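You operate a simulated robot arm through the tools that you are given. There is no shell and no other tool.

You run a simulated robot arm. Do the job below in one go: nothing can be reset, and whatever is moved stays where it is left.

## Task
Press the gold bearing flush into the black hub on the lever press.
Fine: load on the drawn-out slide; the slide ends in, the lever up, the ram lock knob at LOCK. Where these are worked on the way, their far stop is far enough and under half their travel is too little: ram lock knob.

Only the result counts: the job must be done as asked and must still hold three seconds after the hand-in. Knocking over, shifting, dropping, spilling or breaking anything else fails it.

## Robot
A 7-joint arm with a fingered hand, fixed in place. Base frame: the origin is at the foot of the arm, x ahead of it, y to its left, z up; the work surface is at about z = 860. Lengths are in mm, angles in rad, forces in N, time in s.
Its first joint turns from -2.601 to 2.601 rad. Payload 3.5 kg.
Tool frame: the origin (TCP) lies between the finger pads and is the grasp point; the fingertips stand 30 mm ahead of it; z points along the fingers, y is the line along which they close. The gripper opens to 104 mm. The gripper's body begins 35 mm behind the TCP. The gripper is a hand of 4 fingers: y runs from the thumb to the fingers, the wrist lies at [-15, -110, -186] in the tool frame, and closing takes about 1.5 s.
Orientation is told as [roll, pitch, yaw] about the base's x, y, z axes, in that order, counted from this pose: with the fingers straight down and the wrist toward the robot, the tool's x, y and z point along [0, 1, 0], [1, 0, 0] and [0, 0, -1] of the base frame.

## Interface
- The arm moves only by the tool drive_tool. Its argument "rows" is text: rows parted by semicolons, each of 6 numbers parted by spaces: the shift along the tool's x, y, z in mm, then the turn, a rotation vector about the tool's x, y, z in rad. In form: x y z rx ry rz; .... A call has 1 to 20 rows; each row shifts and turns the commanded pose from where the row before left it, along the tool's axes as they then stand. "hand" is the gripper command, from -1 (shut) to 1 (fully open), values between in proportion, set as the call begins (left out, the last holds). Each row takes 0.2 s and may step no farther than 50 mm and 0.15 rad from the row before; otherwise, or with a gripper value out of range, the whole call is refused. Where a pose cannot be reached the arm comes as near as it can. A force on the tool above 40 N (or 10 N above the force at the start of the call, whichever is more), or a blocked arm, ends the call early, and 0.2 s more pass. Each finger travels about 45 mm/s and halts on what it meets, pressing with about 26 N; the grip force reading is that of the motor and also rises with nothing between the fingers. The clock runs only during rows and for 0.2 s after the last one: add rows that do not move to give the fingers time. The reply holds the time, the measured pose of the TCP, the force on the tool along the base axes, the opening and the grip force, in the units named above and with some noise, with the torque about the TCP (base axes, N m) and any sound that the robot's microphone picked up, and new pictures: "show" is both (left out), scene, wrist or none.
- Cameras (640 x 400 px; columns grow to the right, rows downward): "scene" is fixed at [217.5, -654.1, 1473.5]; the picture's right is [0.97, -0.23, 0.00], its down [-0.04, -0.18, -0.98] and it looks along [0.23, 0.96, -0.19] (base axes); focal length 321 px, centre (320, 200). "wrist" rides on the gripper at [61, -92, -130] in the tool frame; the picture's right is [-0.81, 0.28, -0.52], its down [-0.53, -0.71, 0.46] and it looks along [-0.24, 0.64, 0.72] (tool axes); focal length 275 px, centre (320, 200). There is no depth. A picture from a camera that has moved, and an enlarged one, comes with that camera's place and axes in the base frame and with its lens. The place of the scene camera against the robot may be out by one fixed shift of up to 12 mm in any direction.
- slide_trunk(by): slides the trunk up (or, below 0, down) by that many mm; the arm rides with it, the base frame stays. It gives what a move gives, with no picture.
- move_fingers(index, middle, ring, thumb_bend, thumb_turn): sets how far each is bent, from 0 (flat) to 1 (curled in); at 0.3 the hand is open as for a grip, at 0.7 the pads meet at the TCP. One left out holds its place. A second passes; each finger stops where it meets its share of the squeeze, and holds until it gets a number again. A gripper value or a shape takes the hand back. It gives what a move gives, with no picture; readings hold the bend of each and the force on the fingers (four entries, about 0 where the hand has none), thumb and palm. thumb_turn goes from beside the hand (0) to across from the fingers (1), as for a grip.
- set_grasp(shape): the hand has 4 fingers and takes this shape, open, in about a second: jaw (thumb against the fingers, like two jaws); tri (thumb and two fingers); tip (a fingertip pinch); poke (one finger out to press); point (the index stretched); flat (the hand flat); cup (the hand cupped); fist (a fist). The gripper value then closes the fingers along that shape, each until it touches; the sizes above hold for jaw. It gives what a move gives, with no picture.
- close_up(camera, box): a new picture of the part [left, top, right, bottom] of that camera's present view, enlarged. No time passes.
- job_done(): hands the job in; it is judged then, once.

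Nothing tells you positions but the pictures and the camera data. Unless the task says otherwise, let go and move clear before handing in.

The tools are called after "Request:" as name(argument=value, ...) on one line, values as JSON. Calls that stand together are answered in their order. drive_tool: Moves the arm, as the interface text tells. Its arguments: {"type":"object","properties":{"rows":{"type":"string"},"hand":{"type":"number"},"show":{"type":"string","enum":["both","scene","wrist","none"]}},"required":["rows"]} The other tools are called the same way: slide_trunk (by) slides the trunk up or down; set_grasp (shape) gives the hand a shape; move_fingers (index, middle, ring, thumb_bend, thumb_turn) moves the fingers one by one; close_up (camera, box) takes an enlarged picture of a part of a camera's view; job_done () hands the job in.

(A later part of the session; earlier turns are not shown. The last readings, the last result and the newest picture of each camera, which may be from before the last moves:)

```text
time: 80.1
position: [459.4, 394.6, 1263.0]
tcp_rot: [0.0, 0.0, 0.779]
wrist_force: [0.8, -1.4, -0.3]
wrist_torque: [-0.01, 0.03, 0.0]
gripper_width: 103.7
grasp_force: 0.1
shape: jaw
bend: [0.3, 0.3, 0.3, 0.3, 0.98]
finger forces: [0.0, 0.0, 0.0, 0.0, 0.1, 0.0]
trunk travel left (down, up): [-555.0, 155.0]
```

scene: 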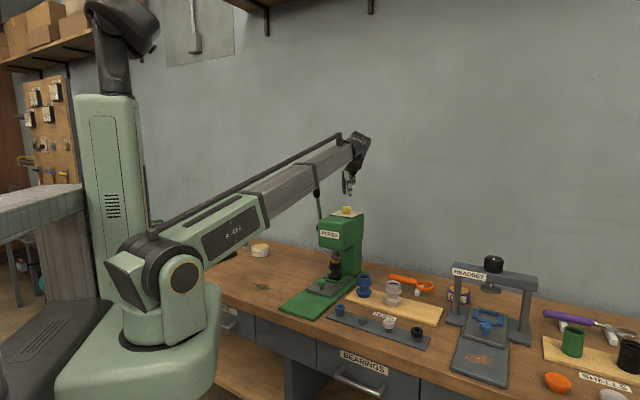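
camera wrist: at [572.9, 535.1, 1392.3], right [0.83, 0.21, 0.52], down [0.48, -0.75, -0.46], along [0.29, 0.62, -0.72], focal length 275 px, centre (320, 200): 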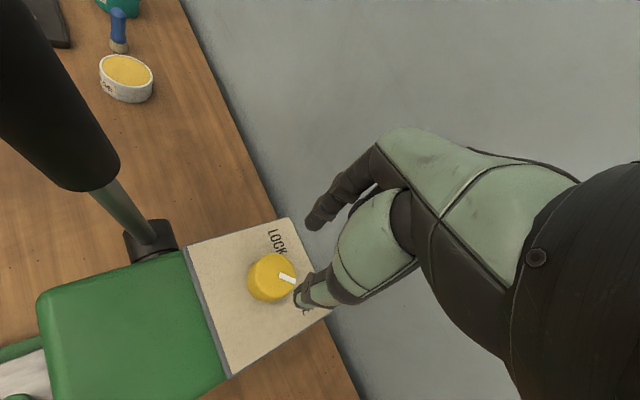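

Request:
drive_tool(rows="0 0 -45 0 0 0; 0 0 -45 0 0 0; 0 0 -45 0 0 0; 0 0 -45 0 0 0", show="none")

Request:
slide_trunk(by=-150)

Request:
drive_tool(rows="0 0 -20 0 0 0; 0 0 -30 0 0 0")

Request:
close_up(camera="wrist", box=[160, 0, 440, 260])

```text
time: 81.1
position: [476.2, 410.9, 1421.3]
tcp_rot: [0.002, 0.0, 0.779]
wrist_force: [0.8, 0.6, -0.5]
wrist_torque: [-0.01, 0.0, 0.02]
gripper_width: 103.8
grasp_force: 0.1
shape: jaw
bend: [0.3, 0.3, 0.3, 0.3, 0.98]
finger forces: [0.1, 0.0, 0.0, 0.0, 0.0, 0.0]
out of reach, approached as far as the arm can: row 4
trunk travel left (down, up): [-555.0, 155.0]
```

```text
time: 82.9
position: [477.7, 410.3, 1269.7]
tcp_rot: [-0.001, -0.001, 0.78]
wrist_force: [-0.7, -1.0, -0.5]
wrist_torque: [0.01, -0.01, 0.0]
gripper_width: 103.6
grasp_force: 0.0
shape: jaw
bend: [0.3, 0.3, 0.3, 0.3, 0.98]
finger forces: [0.0, 0.0, 0.0, 0.0, 0.0, 0.0]
trunk travel left (down, up): [-405.0, 305.0]
```

```text
time: 83.5
position: [495.6, 427.2, 1298.6]
tcp_rot: [0.002, 0.0, 0.783]
wrist_force: [0.0, -0.1, 0.1]
wrist_torque: [0.01, -0.01, -0.01]
gripper_width: 103.7
grasp_force: 0.1
shape: jaw
bend: [0.3, 0.3, 0.3, 0.3, 0.98]
finger forces: [0.0, 0.1, 0.1, 0.0, 0.1, 0.0]
out of reach, approached as far as the arm can: row 1, 2
trunk travel left (down, up): [-405.0, 305.0]
camera wrist: at [387.5, 404.7, 1428.2], right [0.77, -0.38, 0.52], down [-0.13, -0.88, -0.46], along [0.63, 0.28, -0.73], focal length 275 px, centre (320, 200)
```

scene: 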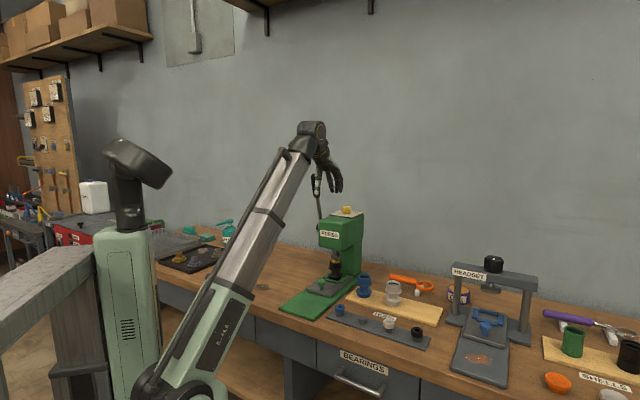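
wrist: 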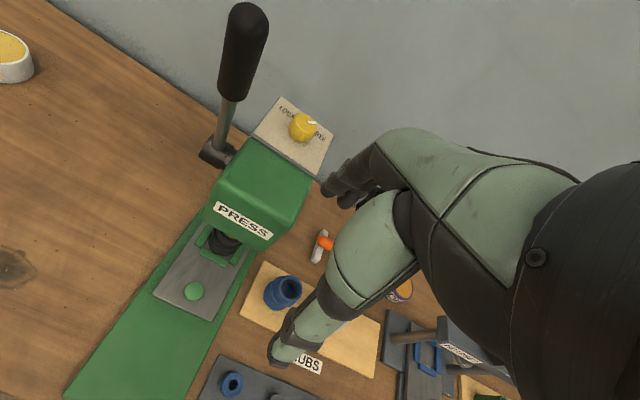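

```text
1.54 times, centred on (300, 130) of wrist
camera zoom: at [387.5, 404.7, 1428.2], right [0.77, -0.38, 0.52], down [-0.13, -0.88, -0.46], along [0.63, 0.28, -0.73], focal length 424 px, centre (351, 308)
```

zoom: 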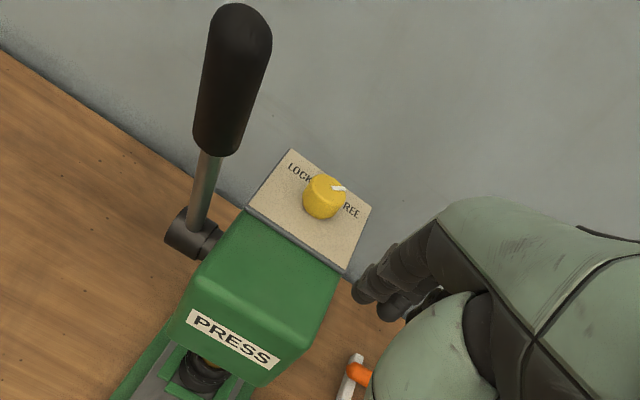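

The trunk is lowered, and the wrist neared its bend limit there. I'll tilt the hand to match the lever's lean and move forward, staying right of the handle.

Request:
drive_tool(rows="0 20 20 -0.095 0 0; 0 20 10 -0.095 0 0; 0 0 0 0 0 0", show="none")

```text
time: 84.3
position: [524.8, 455.2, 1270.7]
tcp_rot: [0.0, -0.189, 0.781]
wrist_force: [0.7, -0.1, -0.3]
wrist_torque: [-0.01, 0.0, -0.01]
gripper_width: 104.0
grasp_force: 0.1
shape: jaw
bend: [0.3, 0.3, 0.3, 0.3, 0.98]
finger forces: [0.0, 0.0, 0.1, 0.0, 0.1, 0.1]
trunk travel left (down, up): [-405.0, 305.0]
```

Request:
drive_tool(rows="9.5 41.5 -2.75 0 0 0; 9.5 41.5 -2.75 0 0 0")

Request:
close_up(camera="scene", box=[290, 100, 390, 250])

Request:
close_up(camera="wrist", box=[0, 60, 360, 400])

```text
time: 84.9
position: [567.2, 527.3, 1292.3]
tcp_rot: [0.0, -0.189, 0.78]
wrist_force: [0.4, 0.2, 0.4]
wrist_torque: [-0.02, -0.03, 0.0]
gripper_width: 103.8
grasp_force: 0.1
shape: jaw
bend: [0.3, 0.3, 0.3, 0.3, 0.98]
finger forces: [0.0, 0.0, 0.0, 0.0, 0.0, 0.0]
trunk travel left (down, up): [-405.0, 305.0]
camera wrist: at [443.1, 487.9, 1401.5], right [0.69, -0.45, 0.56], down [-0.06, -0.81, -0.58], along [0.72, 0.37, -0.59], focal length 275 px, centre (320, 200)
```

scene: 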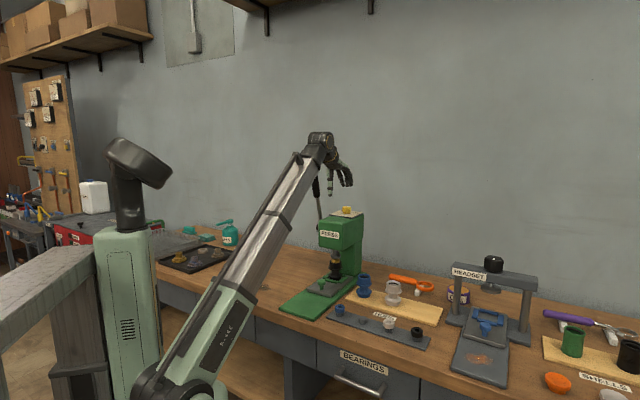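
wrist: 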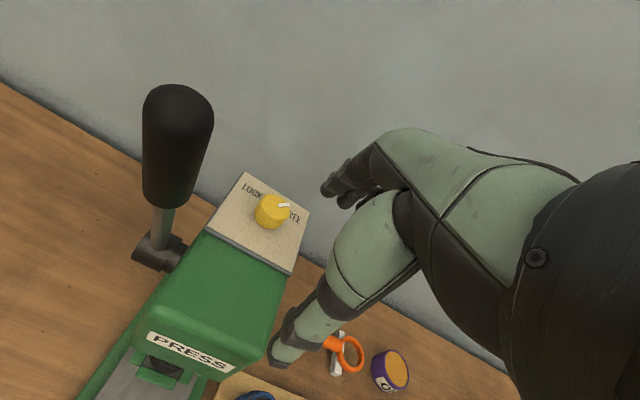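

```text
2.67 times, centred on (340, 175) of scene
camera zoom: at [217.5, -654.1, 1473.5], right [0.97, -0.23, 0.0], down [-0.04, -0.18, -0.98], along [0.23, 0.96, -0.19], focal length 855 px, centre (267, 267)
```

zoom: 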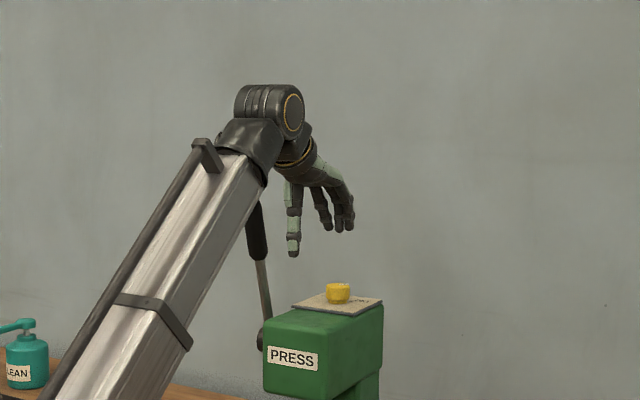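

```text
1.18 times, centred on (180, 230) of wrist
camera zoom: at [443.1, 487.9, 1401.5], right [0.69, -0.45, 0.56], down [-0.06, -0.81, -0.58], along [0.72, 0.37, -0.59], focal length 324 px, centre (485, 165)
```

zoom: 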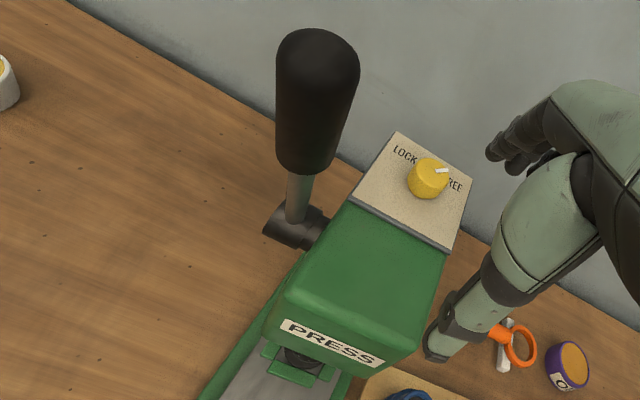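

The handle position is confirmed at about (491, 597, top 1318). I'll slide the open hand left so the handle goes between the thumb and fingers.

Request:
drive_tool(rows="34 0 0 0 0 0; 34 0 0 0 0 0; 33 0 0 0 0 0")

Request:
close_up(camera="scene", box=[290, 110, 370, 230])

Request:
close_up(camera="wrist", box=[180, 100, 420, 340])

```text
time: 85.7
position: [497.1, 597.6, 1291.8]
tcp_rot: [0.001, -0.188, 0.781]
wrist_force: [-0.6, 0.8, -0.4]
wrist_torque: [0.06, -0.01, -0.01]
gripper_width: 103.8
grasp_force: 0.1
shape: jaw
bend: [0.3, 0.3, 0.3, 0.3, 0.98]
finger forces: [0.0, 0.1, 0.1, 0.1, 0.1, 0.0]
trunk travel left (down, up): [-405.0, 305.0]
camera wrist: at [372.4, 559.1, 1401.4], right [0.69, -0.46, 0.56], down [-0.06, -0.81, -0.58], along [0.72, 0.37, -0.59], focal length 275 px, centre (320, 200)
```

scene: 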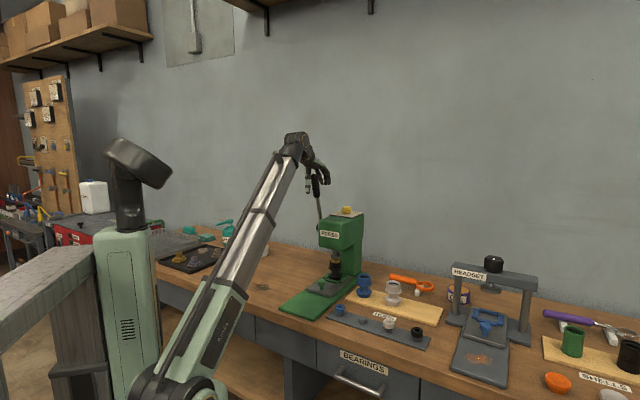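
wrist: 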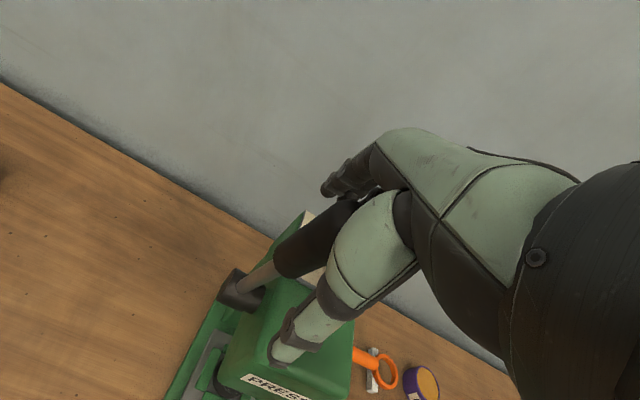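

```text
3.33 times, centred on (330, 170) of scene
camera zoom: at [217.5, -654.1, 1473.5], right [0.97, -0.23, 0.0], down [-0.04, -0.18, -0.98], along [0.23, 0.96, -0.19], focal length 1069 px, centre (287, 300)
```

zoom: 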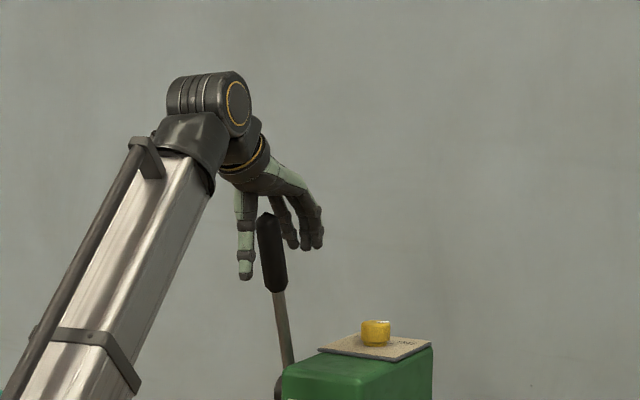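

```text
1.67 times, centred on (300, 220) of wrist
camera zoom: at [372.4, 559.1, 1401.4], right [0.69, -0.46, 0.56], down [-0.06, -0.81, -0.58], along [0.72, 0.37, -0.59], focal length 459 px, centre (353, 167)
```

zoom: 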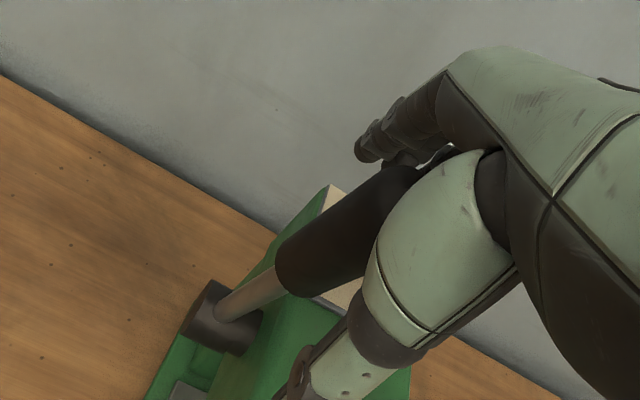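

The handle is inside the open hand. I'll close the fingers loosely around it as a cage.

Request:
drive_tool(rows="0 0 0 0 0 0; 0 0 0 0 0 0; 0 0 0 0 0 0; 0 0 0 0 0 0; 0 0 0 0 0 0", hand=-0.1, show="none")

Request:
close_up(camera="scene", box=[300, 140, 350, 200])

Request:
close_up(camera="wrist", box=[200, 130, 400, 330])

```text
time: 86.9
position: [497.4, 597.7, 1291.6]
tcp_rot: [-0.002, -0.19, 0.778]
wrist_force: [-0.3, 0.3, 0.5]
wrist_torque: [0.02, 0.02, 0.0]
gripper_width: 47.3
grasp_force: 0.0
shape: jaw
bend: [0.74, 0.47, 0.43, 0.71, 1.0]
finger forces: [0.0, 0.0, 0.0, 0.0, 0.0, 0.0]
trunk travel left (down, up): [-405.0, 305.0]
```

```text
6.67 times, centred on (325, 170) of scene
camera zoom: at [217.5, -654.1, 1473.5], right [0.97, -0.23, 0.0], down [-0.04, -0.18, -0.98], along [0.23, 0.96, -0.19], focal length 2138 px, centre (287, 400)
```

zoom: 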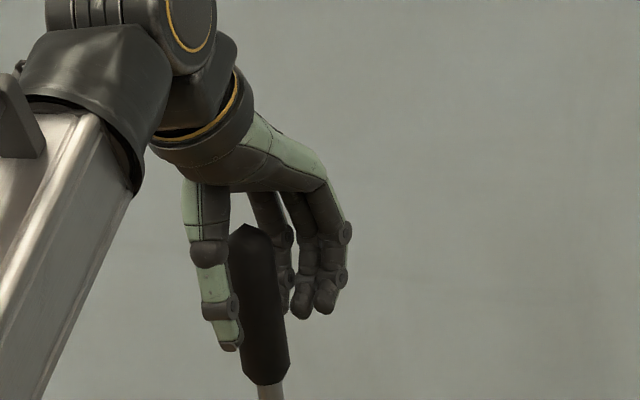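

```text
2.00 times, centred on (300, 230) of wrist
camera zoom: at [372.3, 559.1, 1401.3], right [0.69, -0.45, 0.56], down [-0.06, -0.81, -0.58], along [0.72, 0.37, -0.59], focal length 551 px, centre (360, 140)
```

zoom: 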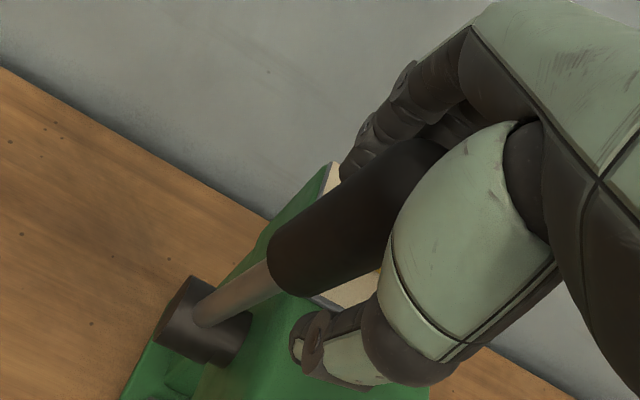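

The cage is in place with no contact forces. I'll start pulling the lever toward the robot along its arc, a little at a time.

Request:
drive_tool(rows="0 -9.14 0.23 -0.05 0 0; 0 -9.14 0.23 -0.05 0 0; 0 -9.14 0.23 -0.05 0 0", show="none")

Request:
close_up(camera="scene", box=[290, 130, 370, 290])

```text
time: 87.7
position: [477.6, 578.6, 1283.8]
tcp_rot: [0.002, -0.34, 0.782]
wrist_force: [1.1, 0.7, -0.5]
wrist_torque: [-0.01, 0.0, -0.05]
gripper_width: 48.3
grasp_force: 0.0
shape: jaw
bend: [0.74, 0.47, 0.43, 0.71, 1.0]
finger forces: [1.0, 0.0, 0.0, 0.0, 0.0, 0.0]
trunk travel left (down, up): [-405.0, 305.0]
```

```text
2.50 times, centred on (330, 210) of scene
camera zoom: at [217.5, -654.1, 1473.5], right [0.97, -0.23, 0.0], down [-0.04, -0.18, -0.98], along [0.23, 0.96, -0.19], focal length 802 px, centre (295, 175)
```

zoom: 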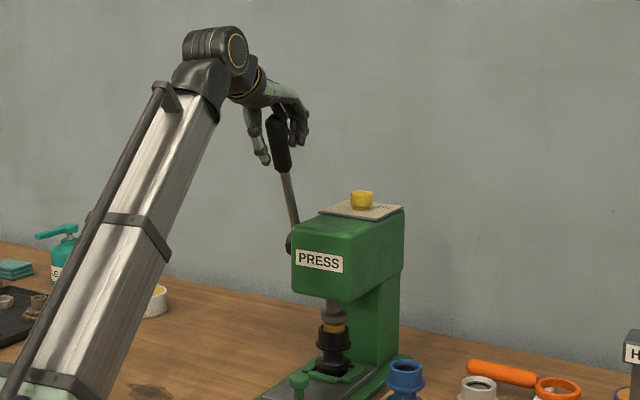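

The lever follows easily. I'll continue pulling.

Request:
drive_tool(rows="0 -18.27 0.91 -0.1 0 0; 0 -18.27 0.91 -0.1 0 0", show="none")

Request:
close_up(camera="scene", box=[290, 130, 370, 290])

Request:
close_up(camera="scene", box=[325, 245, 355, 285])

```text
time: 88.3
position: [454.1, 555.6, 1268.9]
tcp_rot: [0.002, -0.542, 0.781]
wrist_force: [0.8, 1.1, -0.2]
wrist_torque: [0.01, -0.03, 0.0]
gripper_width: 48.0
grasp_force: 0.1
shape: jaw
bend: [0.74, 0.47, 0.43, 0.71, 1.0]
finger forces: [0.8, 0.0, 0.1, 0.0, 0.0, 0.1]
trunk travel left (down, up): [-405.0, 305.0]
```

```text
2.50 times, centred on (330, 210) of scene
camera zoom: at [217.5, -654.1, 1473.5], right [0.97, -0.23, 0.0], down [-0.04, -0.18, -0.98], along [0.23, 0.96, -0.19], focal length 802 px, centre (295, 175)
```

zoom: 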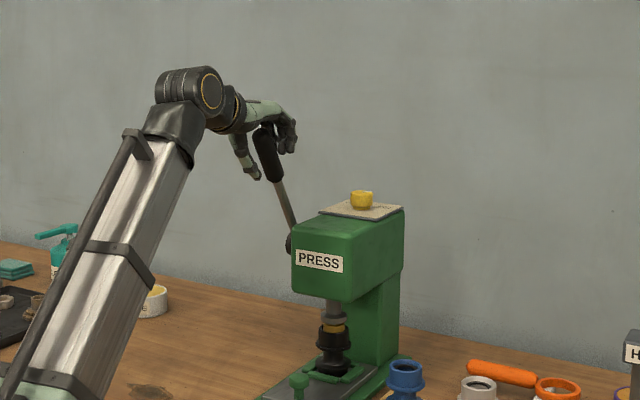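

```text
10.00 times, centred on (340, 265) of scene
camera zoom: at [217.5, -654.1, 1473.5], right [0.97, -0.23, 0.0], down [-0.04, -0.18, -0.98], along [0.23, 0.96, -0.19], focal length 3206 px, centre (120, -450)
```

zoom: 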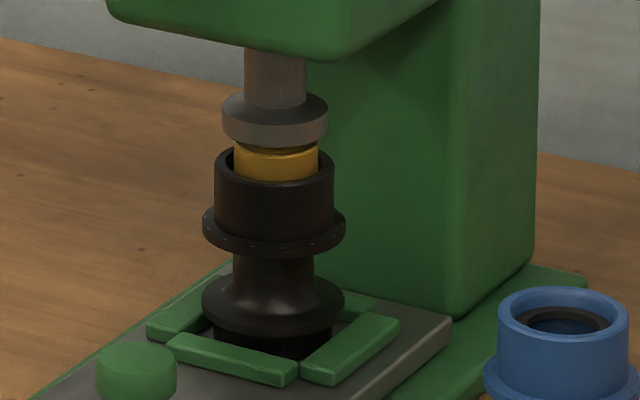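

The ram is coming down, roughly 13 mm per rad of lever. I'll continue along the arc.

Request:
drive_tool(rows="0 -18.27 0.91 -0.1 0 0; 0 -18.27 0.91 -0.1 0 0; 0 -18.27 0.91 -0.1 0 0", show="none")

Request:
close_up(camera="scene", box=[290, 130, 370, 290])

Request:
close_up(camera="scene", box=[325, 245, 355, 285])

```text
time: 89.1
position: [422.8, 526.0, 1233.9]
tcp_rot: [-0.001, -0.839, 0.781]
wrist_force: [0.6, 1.0, 0.4]
wrist_torque: [-0.02, -0.02, -0.03]
gripper_width: 47.7
grasp_force: 0.2
shape: jaw
bend: [0.74, 0.47, 0.43, 0.71, 1.0]
finger forces: [0.6, 0.0, 0.1, 0.1, 0.0, 0.0]
trunk travel left (down, up): [-405.0, 305.0]
```

```text
2.50 times, centred on (330, 210) of scene
camera zoom: at [217.5, -654.1, 1473.5], right [0.97, -0.23, 0.0], down [-0.04, -0.18, -0.98], along [0.23, 0.96, -0.19], focal length 802 px, centre (295, 175)
```

zoom: 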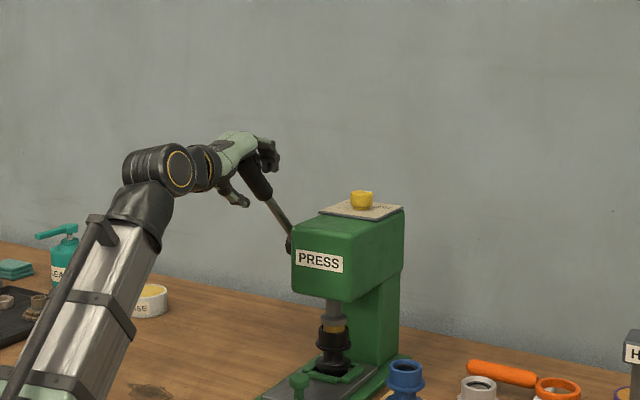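

```text
10.00 times, centred on (340, 265) of scene
camera zoom: at [217.5, -654.1, 1473.5], right [0.97, -0.23, 0.0], down [-0.04, -0.18, -0.98], along [0.23, 0.96, -0.19], focal length 3206 px, centre (120, -450)
```

zoom: 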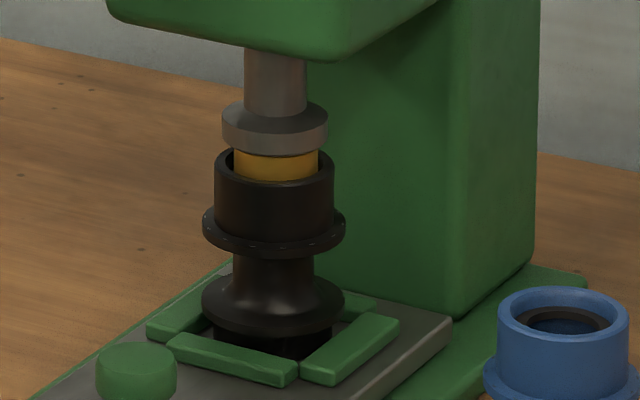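

The ram is now about at the bearing. I'll continue in smaller steps, watching the force.

Request:
drive_tool(rows="0 -18.27 0.91 -0.1 0 0; 0 -18.27 0.91 -0.1 0 0", show="none")

Request:
close_up(camera="scene", box=[325, 245, 355, 285])

```text
time: 89.7
position: [408.7, 511.2, 1205.4]
tcp_rot: [0.003, -1.04, 0.782]
wrist_force: [2.5, 1.9, 1.9]
wrist_torque: [0.05, -0.05, -0.01]
gripper_width: 50.5
grasp_force: 0.1
shape: jaw
bend: [0.73, 0.45, 0.43, 0.71, 1.0]
finger forces: [2.6, 1.0, 0.0, 0.1, 0.0, 0.1]
trunk travel left (down, up): [-405.0, 305.0]
```

```text
10.00 times, centred on (340, 265) of scene
camera zoom: at [217.5, -654.1, 1473.5], right [0.97, -0.23, 0.0], down [-0.04, -0.18, -0.98], along [0.23, 0.96, -0.19], focal length 3206 px, centre (120, -450)
```

zoom: 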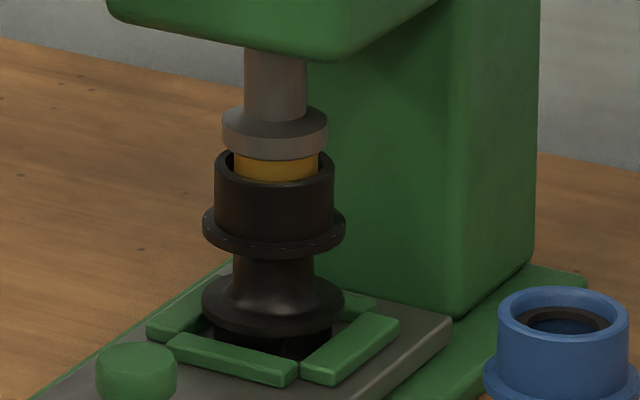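

Request:
drive_tool(rows="0 -18.27 0.91 -0.1 0 0; 0 -18.27 0.91 -0.1 0 0")

Request:
close_up(camera="scene", box=[325, 245, 355, 285])

Request:
close_up(camera="scene", box=[270, 170, 370, 290])

```text
time: 90.3
position: [397.3, 499.7, 1171.4]
tcp_rot: [0.003, -1.241, 0.783]
wrist_force: [1.3, 0.5, 4.3]
wrist_torque: [0.09, -0.03, -0.02]
gripper_width: 50.2
grasp_force: 0.2
shape: jaw
bend: [0.74, 0.46, 0.43, 0.71, 1.0]
finger forces: [3.2, 1.1, 0.0, 0.0, 0.0, 0.1]
trunk travel left (down, up): [-405.0, 305.0]
camera wrist: at [245.1, 434.3, 1126.5], right [0.29, -0.86, 0.43], down [0.52, -0.24, -0.82], along [0.81, 0.46, 0.37], focal length 275 px, centre (320, 200)
```

scene: 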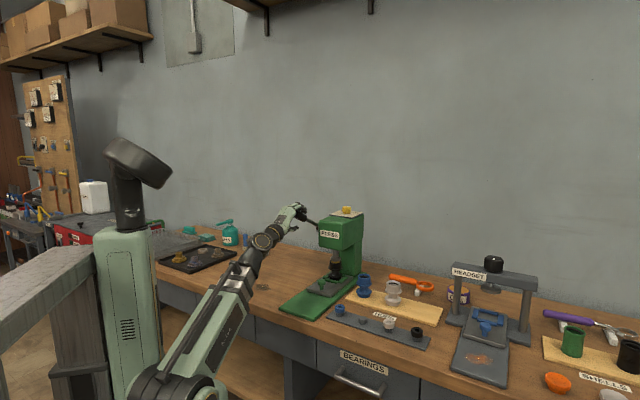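
wrist: 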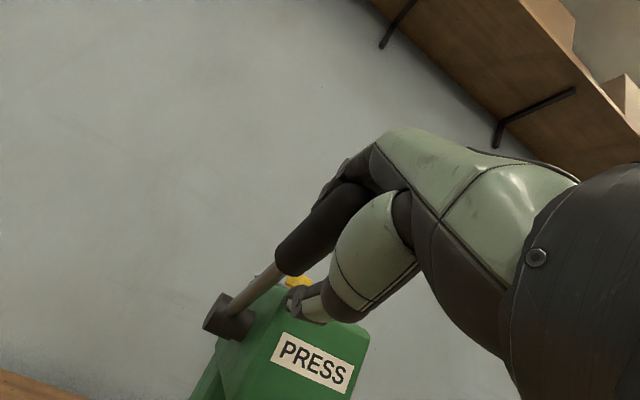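

```text
10.00 times, centred on (340, 265) of scene
camera zoom: at [217.5, -654.1, 1473.5], right [0.97, -0.23, 0.0], down [-0.04, -0.18, -0.98], along [0.23, 0.96, -0.19], focal length 3206 px, centre (120, -450)
```

zoom: 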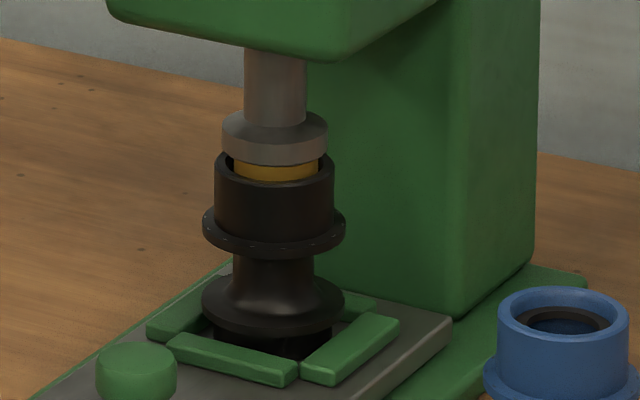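

```text
3.33 times, centred on (320, 230) of scene
camera zoom: at [217.5, -654.1, 1473.5], right [0.97, -0.23, 0.0], down [-0.04, -0.18, -0.98], along [0.23, 0.96, -0.19], focal length 1069 px, centre (320, 100)
```

zoom: 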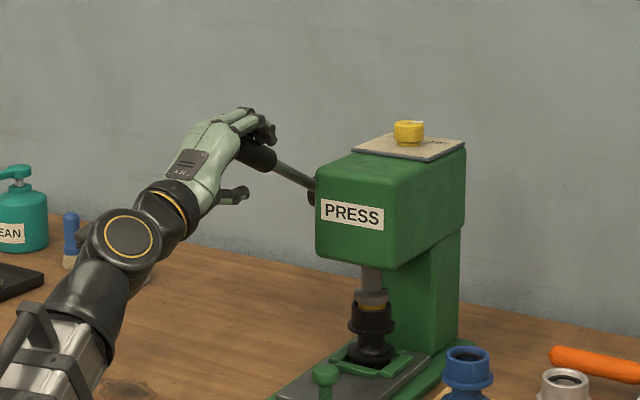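

The bearing is going in with low force. I'll keep pulling.

Request:
drive_tool(rows="0 -18.27 0.91 -0.1 0 0; 0 -18.27 0.91 -0.1 0 0", show="none")

Request:
close_up(camera="scene", box=[325, 245, 355, 285])

Request:
close_up(camera="scene", box=[270, 170, 370, 290])

```text
time: 90.9
position: [391.6, 492.7, 1135.1]
tcp_rot: [0.013, -1.441, 0.769]
wrist_force: [-2.3, -2.3, 5.2]
wrist_torque: [0.05, -0.04, 0.05]
gripper_width: 49.3
grasp_force: 0.1
shape: jaw
bend: [0.74, 0.46, 0.43, 0.71, 1.0]
finger forces: [5.0, 0.5, 0.0, 0.0, 0.0, 0.0]
trunk travel left (down, up): [-405.0, 305.0]
```

```text
10.00 times, centred on (340, 265) of scene
camera zoom: at [217.5, -654.1, 1473.5], right [0.97, -0.23, 0.0], down [-0.04, -0.18, -0.98], along [0.23, 0.96, -0.19], focal length 3206 px, centre (120, -450)
```

zoom: 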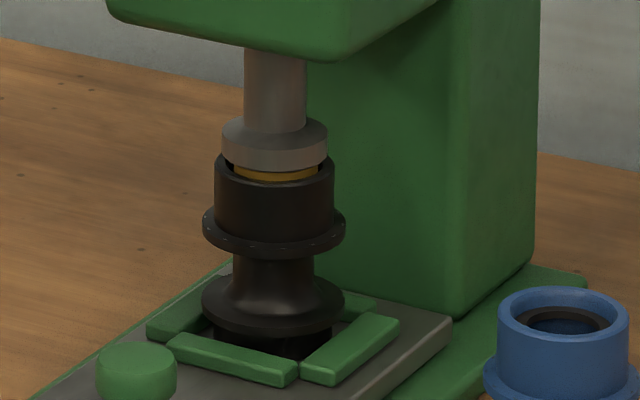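

```text
3.33 times, centred on (320, 230) of scene
camera zoom: at [217.5, -654.1, 1473.5], right [0.97, -0.23, 0.0], down [-0.04, -0.18, -0.98], along [0.23, 0.96, -0.19], focal length 1069 px, centre (320, 100)
```

zoom: 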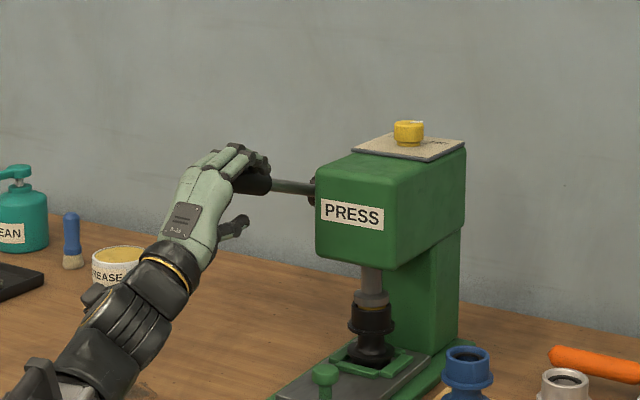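

The lever is about horizontal and needs to go roughly 0.5 rad further, but the arm is near its inner reach. Lowering the trunk moves the hand straight down, so I'll use that. First I'll open the cage a bit for angular room.

Request:
drive_tool(rows="0 0 0 0 0 0; 0 0 0 0 0 0; 0 0 0 0 0 0", hand=0.5)

Request:
close_up(camera="scene", box=[280, 190, 350, 260])

Request:
close_up(camera="scene", box=[325, 245, 355, 285])

```text
time: 91.7
position: [391.5, 494.2, 1135.6]
tcp_rot: [0.004, -1.439, 0.776]
wrist_force: [0.8, 0.7, -0.6]
wrist_torque: [0.01, 0.0, -0.01]
gripper_width: 77.9
grasp_force: 0.0
shape: jaw
bend: [0.27, 0.36, 0.33, 0.54, 0.99]
finger forces: [0.0, 0.1, 0.0, 0.0, 0.0, 0.0]
trunk travel left (down, up): [-405.0, 305.0]
camera wrist: at [247.9, 437.0, 1061.2], right [0.23, -0.91, 0.34], down [0.63, -0.13, -0.77], along [0.74, 0.39, 0.54], focal length 275 px, centre (320, 200)
```

scene: 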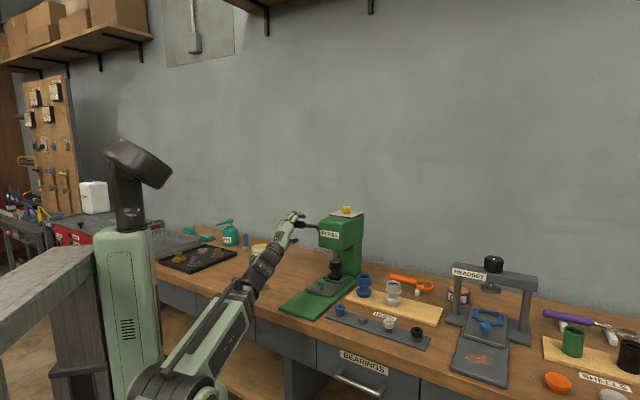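
wrist: 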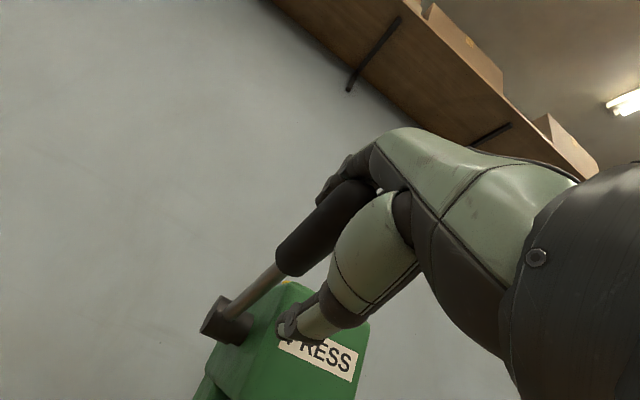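

```text
5.71 times, centred on (315, 225) of scene
camera zoom: at [217.5, -654.1, 1473.5], right [0.97, -0.23, 0.0], down [-0.04, -0.18, -0.98], along [0.23, 0.96, -0.19], focal length 1832 px, centre (349, 57)
```

zoom: 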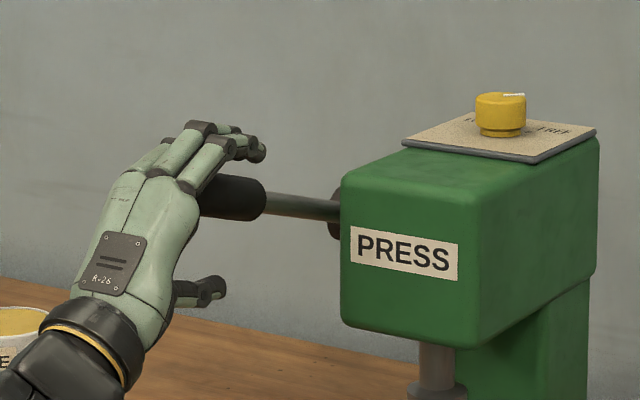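

```text
10.00 times, centred on (340, 265) of scene
camera zoom: at [217.5, -654.1, 1473.5], right [0.97, -0.23, 0.0], down [-0.04, -0.18, -0.98], along [0.23, 0.96, -0.19], focal length 3206 px, centre (120, -450)
```

zoom: 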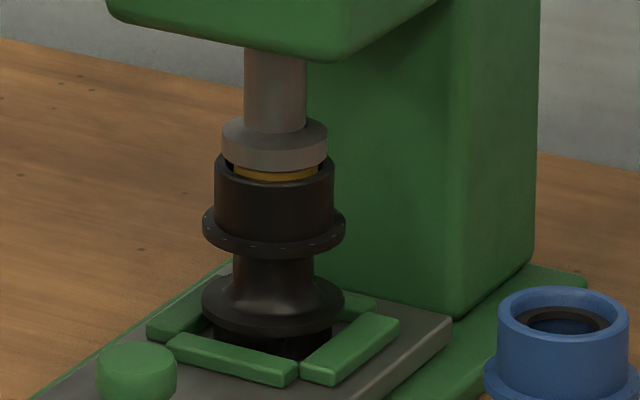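

The lever stays where it is, with the fingers above and the thumb below. I'll lower the trunk in small steps to press further.

Request:
slide_trunk(by=-25)

Request:
close_up(camera="scene", box=[280, 190, 350, 260])

Request:
close_up(camera="scene", box=[325, 245, 355, 285])

```text
time: 92.4
position: [390.1, 492.1, 1111.5]
tcp_rot: [0.004, -1.443, 0.774]
wrist_force: [-9.5, -7.4, 6.9]
wrist_torque: [0.27, -0.3, 0.02]
gripper_width: 77.8
grasp_force: 0.1
shape: jaw
bend: [0.24, 0.36, 0.33, 0.54, 0.99]
finger forces: [9.8, 0.1, 0.0, 0.0, 0.1, 0.0]
trunk travel left (down, up): [-380.0, 330.0]
```

```text
5.71 times, centred on (315, 225) of scene
camera zoom: at [217.5, -654.1, 1473.5], right [0.97, -0.23, 0.0], down [-0.04, -0.18, -0.98], along [0.23, 0.96, -0.19], focal length 1832 px, centre (349, 57)
```

zoom: 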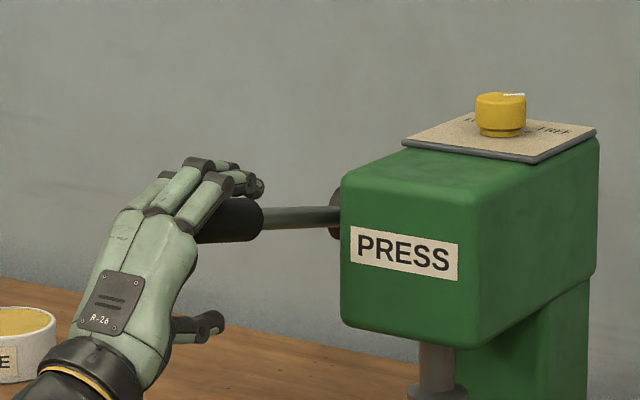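

```text
10.00 times, centred on (340, 265) of scene
camera zoom: at [217.5, -654.1, 1473.5], right [0.97, -0.23, 0.0], down [-0.04, -0.18, -0.98], along [0.23, 0.96, -0.19], focal length 3206 px, centre (120, -450)
```

zoom: 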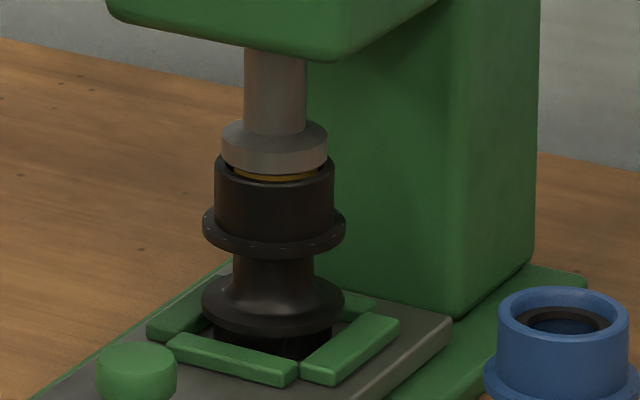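

Request:
slide_trunk(by=-15)

Request:
close_up(camera="scene", box=[280, 190, 350, 260])

Request:
close_up(camera="scene", box=[325, 245, 355, 285])

```text
time: 93.0
position: [390.1, 493.9, 1097.0]
tcp_rot: [-0.001, -1.44, 0.78]
wrist_force: [-10.2, -5.4, 5.2]
wrist_torque: [0.18, -0.29, 0.0]
gripper_width: 77.5
grasp_force: 0.1
shape: jaw
bend: [0.25, 0.36, 0.33, 0.54, 0.99]
finger forces: [9.1, 0.0, 0.0, 0.0, 0.0, 0.0]
trunk travel left (down, up): [-365.0, 345.0]
```

```text
5.71 times, centred on (315, 225) of scene
camera zoom: at [217.5, -654.1, 1473.5], right [0.97, -0.23, 0.0], down [-0.04, -0.18, -0.98], along [0.23, 0.96, -0.19], focal length 1832 px, centre (349, 57)
```

zoom: 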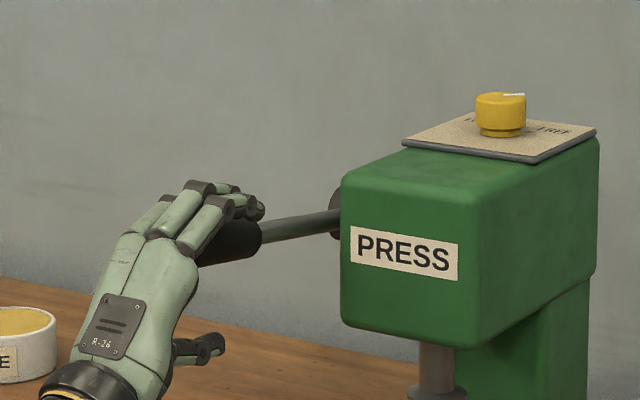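

```text
10.00 times, centred on (340, 265) of scene
camera zoom: at [217.5, -654.1, 1473.5], right [0.97, -0.23, 0.0], down [-0.04, -0.18, -0.98], along [0.23, 0.96, -0.19], focal length 3206 px, centre (120, -450)
```

zoom: 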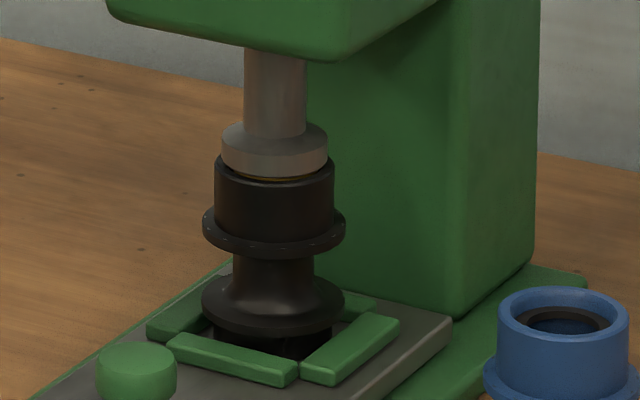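

Request:
slide_trunk(by=-15)

Request:
slide_trunk(by=-12)

Request:
close_up(camera="scene", box=[280, 190, 350, 260])

Request:
close_up(camera="scene", box=[325, 245, 355, 285])

```text
time: 93.7
position: [391.8, 493.0, 1081.4]
tcp_rot: [0.002, -1.438, 0.78]
wrist_force: [-9.2, -4.2, 4.1]
wrist_torque: [0.06, -0.25, -0.05]
gripper_width: 77.8
grasp_force: 0.0
shape: jaw
bend: [0.26, 0.36, 0.33, 0.54, 0.99]
finger forces: [8.1, 0.0, 0.1, 0.0, 0.0, 0.1]
trunk travel left (down, up): [-350.0, 360.0]
```

```text
time: 94.3
position: [390.1, 492.7, 1069.7]
tcp_rot: [0.004, -1.442, 0.775]
wrist_force: [-11.0, -3.6, 11.6]
wrist_torque: [-0.02, -0.15, -0.1]
gripper_width: 78.3
grasp_force: 0.1
shape: jaw
bend: [0.24, 0.35, 0.33, 0.54, 0.99]
finger forces: [14.8, 0.2, 0.0, 0.0, 0.0, 0.0]
trunk travel left (down, up): [-338.0, 372.0]
```

```text
5.71 times, centred on (315, 225) of scene
camera zoom: at [217.5, -654.1, 1473.5], right [0.97, -0.23, 0.0], down [-0.04, -0.18, -0.98], along [0.23, 0.96, -0.19], focal length 1832 px, centre (349, 57)
```

zoom: 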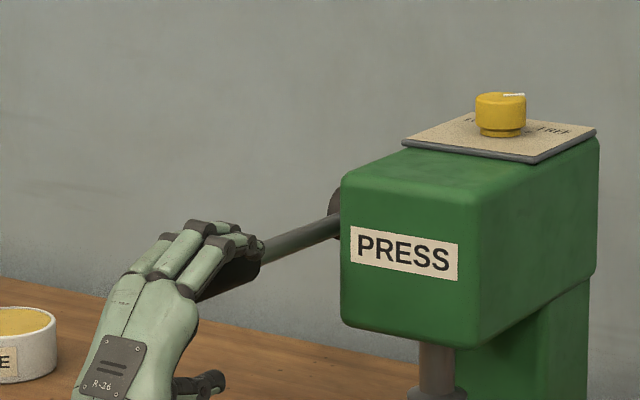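

```text
10.00 times, centred on (340, 265) of scene
camera zoom: at [217.5, -654.1, 1473.5], right [0.97, -0.23, 0.0], down [-0.04, -0.18, -0.98], along [0.23, 0.96, -0.19], focal length 3206 px, centre (120, -450)
```

zoom: 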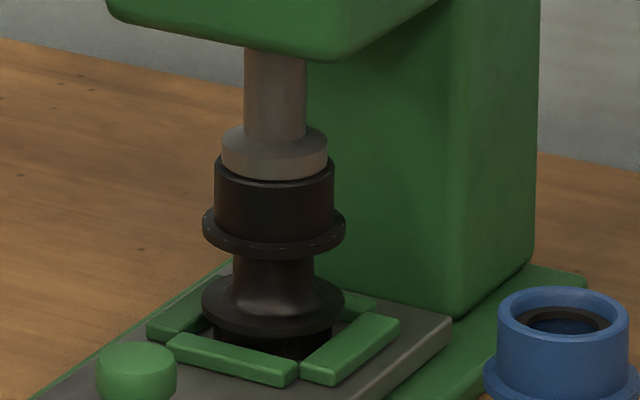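

Request:
close_up(camera="scene", box=[328, 252, 352, 272])

Request:
slide_trunk(by=-6)

Request:
close_up(camera="scene", box=[328, 252, 352, 272])

```text
16.00 times, centred on (340, 262) of scene
camera zoom: at [217.5, -654.1, 1473.5], right [0.97, -0.23, 0.0], down [-0.04, -0.18, -0.98], along [0.23, 0.96, -0.19], focal length 5130 px, centre (0, -792)
```

zoom: 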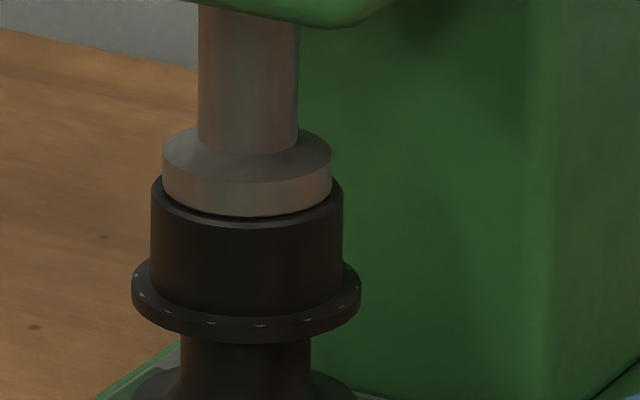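

```text
time: 94.8
position: [390.1, 491.1, 1066.0]
tcp_rot: [0.005, -1.441, 0.774]
wrist_force: [-11.6, -2.8, 22.2]
wrist_torque: [-0.2, 0.0, -0.15]
gripper_width: 78.7
grasp_force: 0.1
shape: jaw
bend: [0.23, 0.35, 0.33, 0.54, 0.99]
finger forces: [22.7, 1.2, 0.0, 0.1, 0.1, 0.1]
trunk travel left (down, up): [-332.0, 378.0]
```

```text
16.00 times, centred on (340, 262) of scene
camera zoom: at [217.5, -654.1, 1473.5], right [0.97, -0.23, 0.0], down [-0.04, -0.18, -0.98], along [0.23, 0.96, -0.19], focal length 5130 px, centre (0, -792)
```

zoom: 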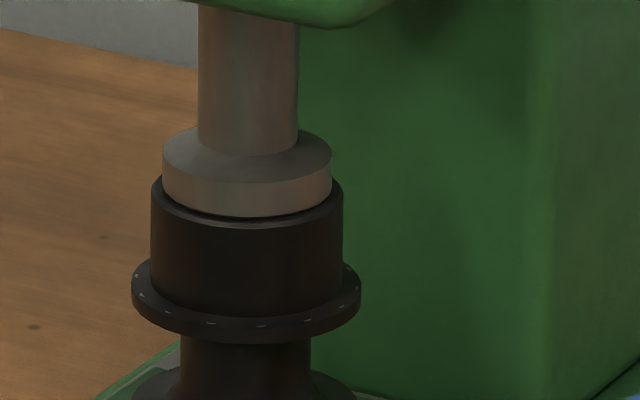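

Request:
slide_trunk(by=-6)

Request:
close_up(camera="scene", box=[328, 252, 352, 272])

Request:
close_up(camera="scene", box=[280, 200, 350, 260])

```text
time: 95.4
position: [389.9, 492.4, 1058.9]
tcp_rot: [0.007, -1.442, 0.774]
wrist_force: [-12.0, -0.4, 37.8]
wrist_torque: [-0.5, 0.42, -0.19]
gripper_width: 79.8
grasp_force: 0.1
shape: jaw
bend: [0.2, 0.33, 0.33, 0.54, 0.99]
finger forces: [35.0, 2.4, 0.1, 0.1, 0.0, 0.0]
trunk travel left (down, up): [-326.0, 384.0]
```

```text
16.00 times, centred on (340, 262) of scene
camera zoom: at [217.5, -654.1, 1473.5], right [0.97, -0.23, 0.0], down [-0.04, -0.18, -0.98], along [0.23, 0.96, -0.19], focal length 5130 px, centre (0, -792)
```

zoom: 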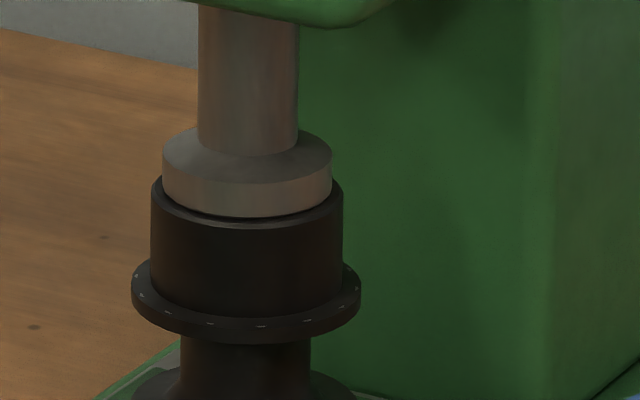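

```text
6.67 times, centred on (315, 230) of scene
camera zoom: at [217.5, -654.1, 1473.5], right [0.97, -0.23, 0.0], down [-0.04, -0.18, -0.98], along [0.23, 0.96, -0.19], focal length 2138 px, centre (353, 0)
```

zoom: 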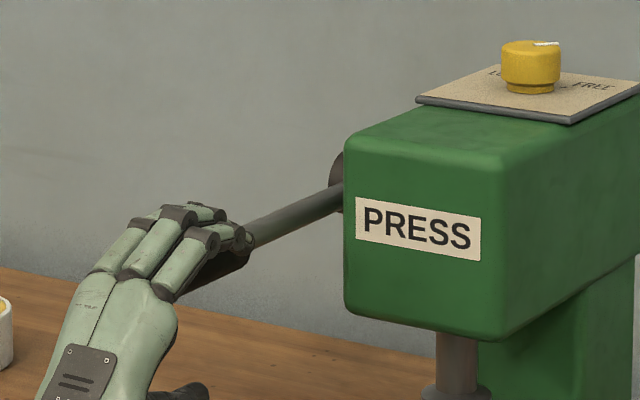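

At 38 N the ram no longer moves, so the bearing is fully down. Now I'll raise the trunk; the thumb under the handle should bring the lever back up.

Request:
slide_trunk(by=25)

Request:
slide_trunk(by=20)

Request:
close_up(camera="scene", box=[280, 200, 350, 260])

Request:
close_up(camera="scene", box=[325, 245, 355, 285])

```text
time: 96.1
position: [392.0, 493.5, 1081.4]
tcp_rot: [0.003, -1.438, 0.777]
wrist_force: [-0.9, 0.5, 1.1]
wrist_torque: [0.01, 0.03, -0.02]
gripper_width: 78.3
grasp_force: 0.1
shape: jaw
bend: [0.27, 0.35, 0.33, 0.54, 0.99]
finger forces: [1.2, 0.0, 0.0, 0.1, 0.0, 0.0]
trunk travel left (down, up): [-351.0, 359.0]
```

```text
time: 96.7
position: [392.3, 493.2, 1100.7]
tcp_rot: [0.004, -1.437, 0.774]
wrist_force: [-1.0, -0.5, -0.2]
wrist_torque: [-0.01, -0.02, -0.03]
gripper_width: 77.7
grasp_force: 0.1
shape: jaw
bend: [0.27, 0.35, 0.33, 0.54, 0.99]
finger forces: [0.0, 0.0, 0.0, 0.0, 0.0, 0.0]
trunk travel left (down, up): [-371.0, 339.0]
```

```text
6.67 times, centred on (315, 230) of scene
camera zoom: at [217.5, -654.1, 1473.5], right [0.97, -0.23, 0.0], down [-0.04, -0.18, -0.98], along [0.23, 0.96, -0.19], focal length 2138 px, centre (353, 0)
```

zoom: 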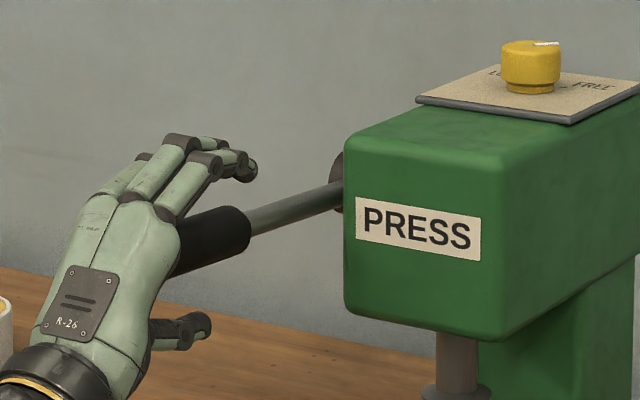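

```text
10.00 times, centred on (340, 265) of scene
camera zoom: at [217.5, -654.1, 1473.5], right [0.97, -0.23, 0.0], down [-0.04, -0.18, -0.98], along [0.23, 0.96, -0.19], focal length 3206 px, centre (120, -450)
```

zoom: 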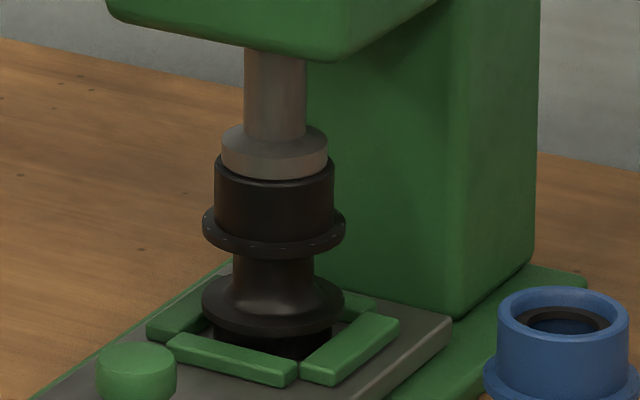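

Request:
slide_trunk(by=15)

Request:
slide_trunk(by=12)

Request:
close_up(camera="scene", box=[280, 200, 350, 260])

```text
time: 97.4
position: [391.3, 494.0, 1116.7]
tcp_rot: [0.006, -1.437, 0.775]
wrist_force: [-0.3, 0.5, 0.7]
wrist_torque: [0.02, 0.02, 0.03]
gripper_width: 78.1
grasp_force: 0.1
shape: jaw
bend: [0.27, 0.35, 0.33, 0.54, 0.99]
finger forces: [0.0, 0.1, 0.1, 0.0, 0.1, 0.1]
trunk travel left (down, up): [-386.0, 324.0]
```

```text
time: 98.0
position: [392.3, 492.8, 1128.5]
tcp_rot: [0.007, -1.438, 0.776]
wrist_force: [-0.4, -0.2, -0.5]
wrist_torque: [0.02, -0.03, 0.02]
gripper_width: 77.6
grasp_force: 0.0
shape: jaw
bend: [0.27, 0.35, 0.33, 0.54, 0.99]
finger forces: [0.0, 0.0, 0.0, 0.0, 1.3, 0.0]
trunk travel left (down, up): [-398.0, 312.0]
```

```text
6.67 times, centred on (315, 230) of scene
camera zoom: at [217.5, -654.1, 1473.5], right [0.97, -0.23, 0.0], down [-0.04, -0.18, -0.98], along [0.23, 0.96, -0.19], focal length 2138 px, centre (353, 0)
```

zoom: 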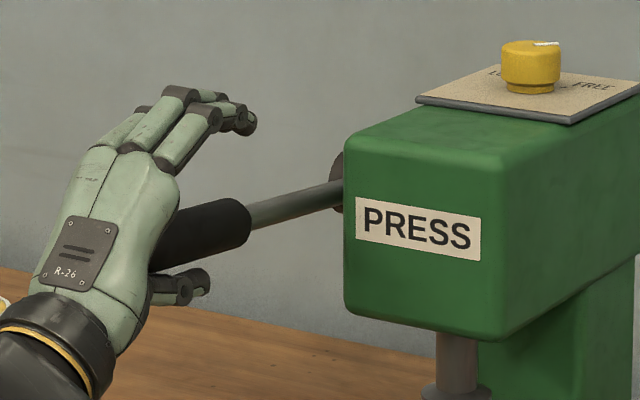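

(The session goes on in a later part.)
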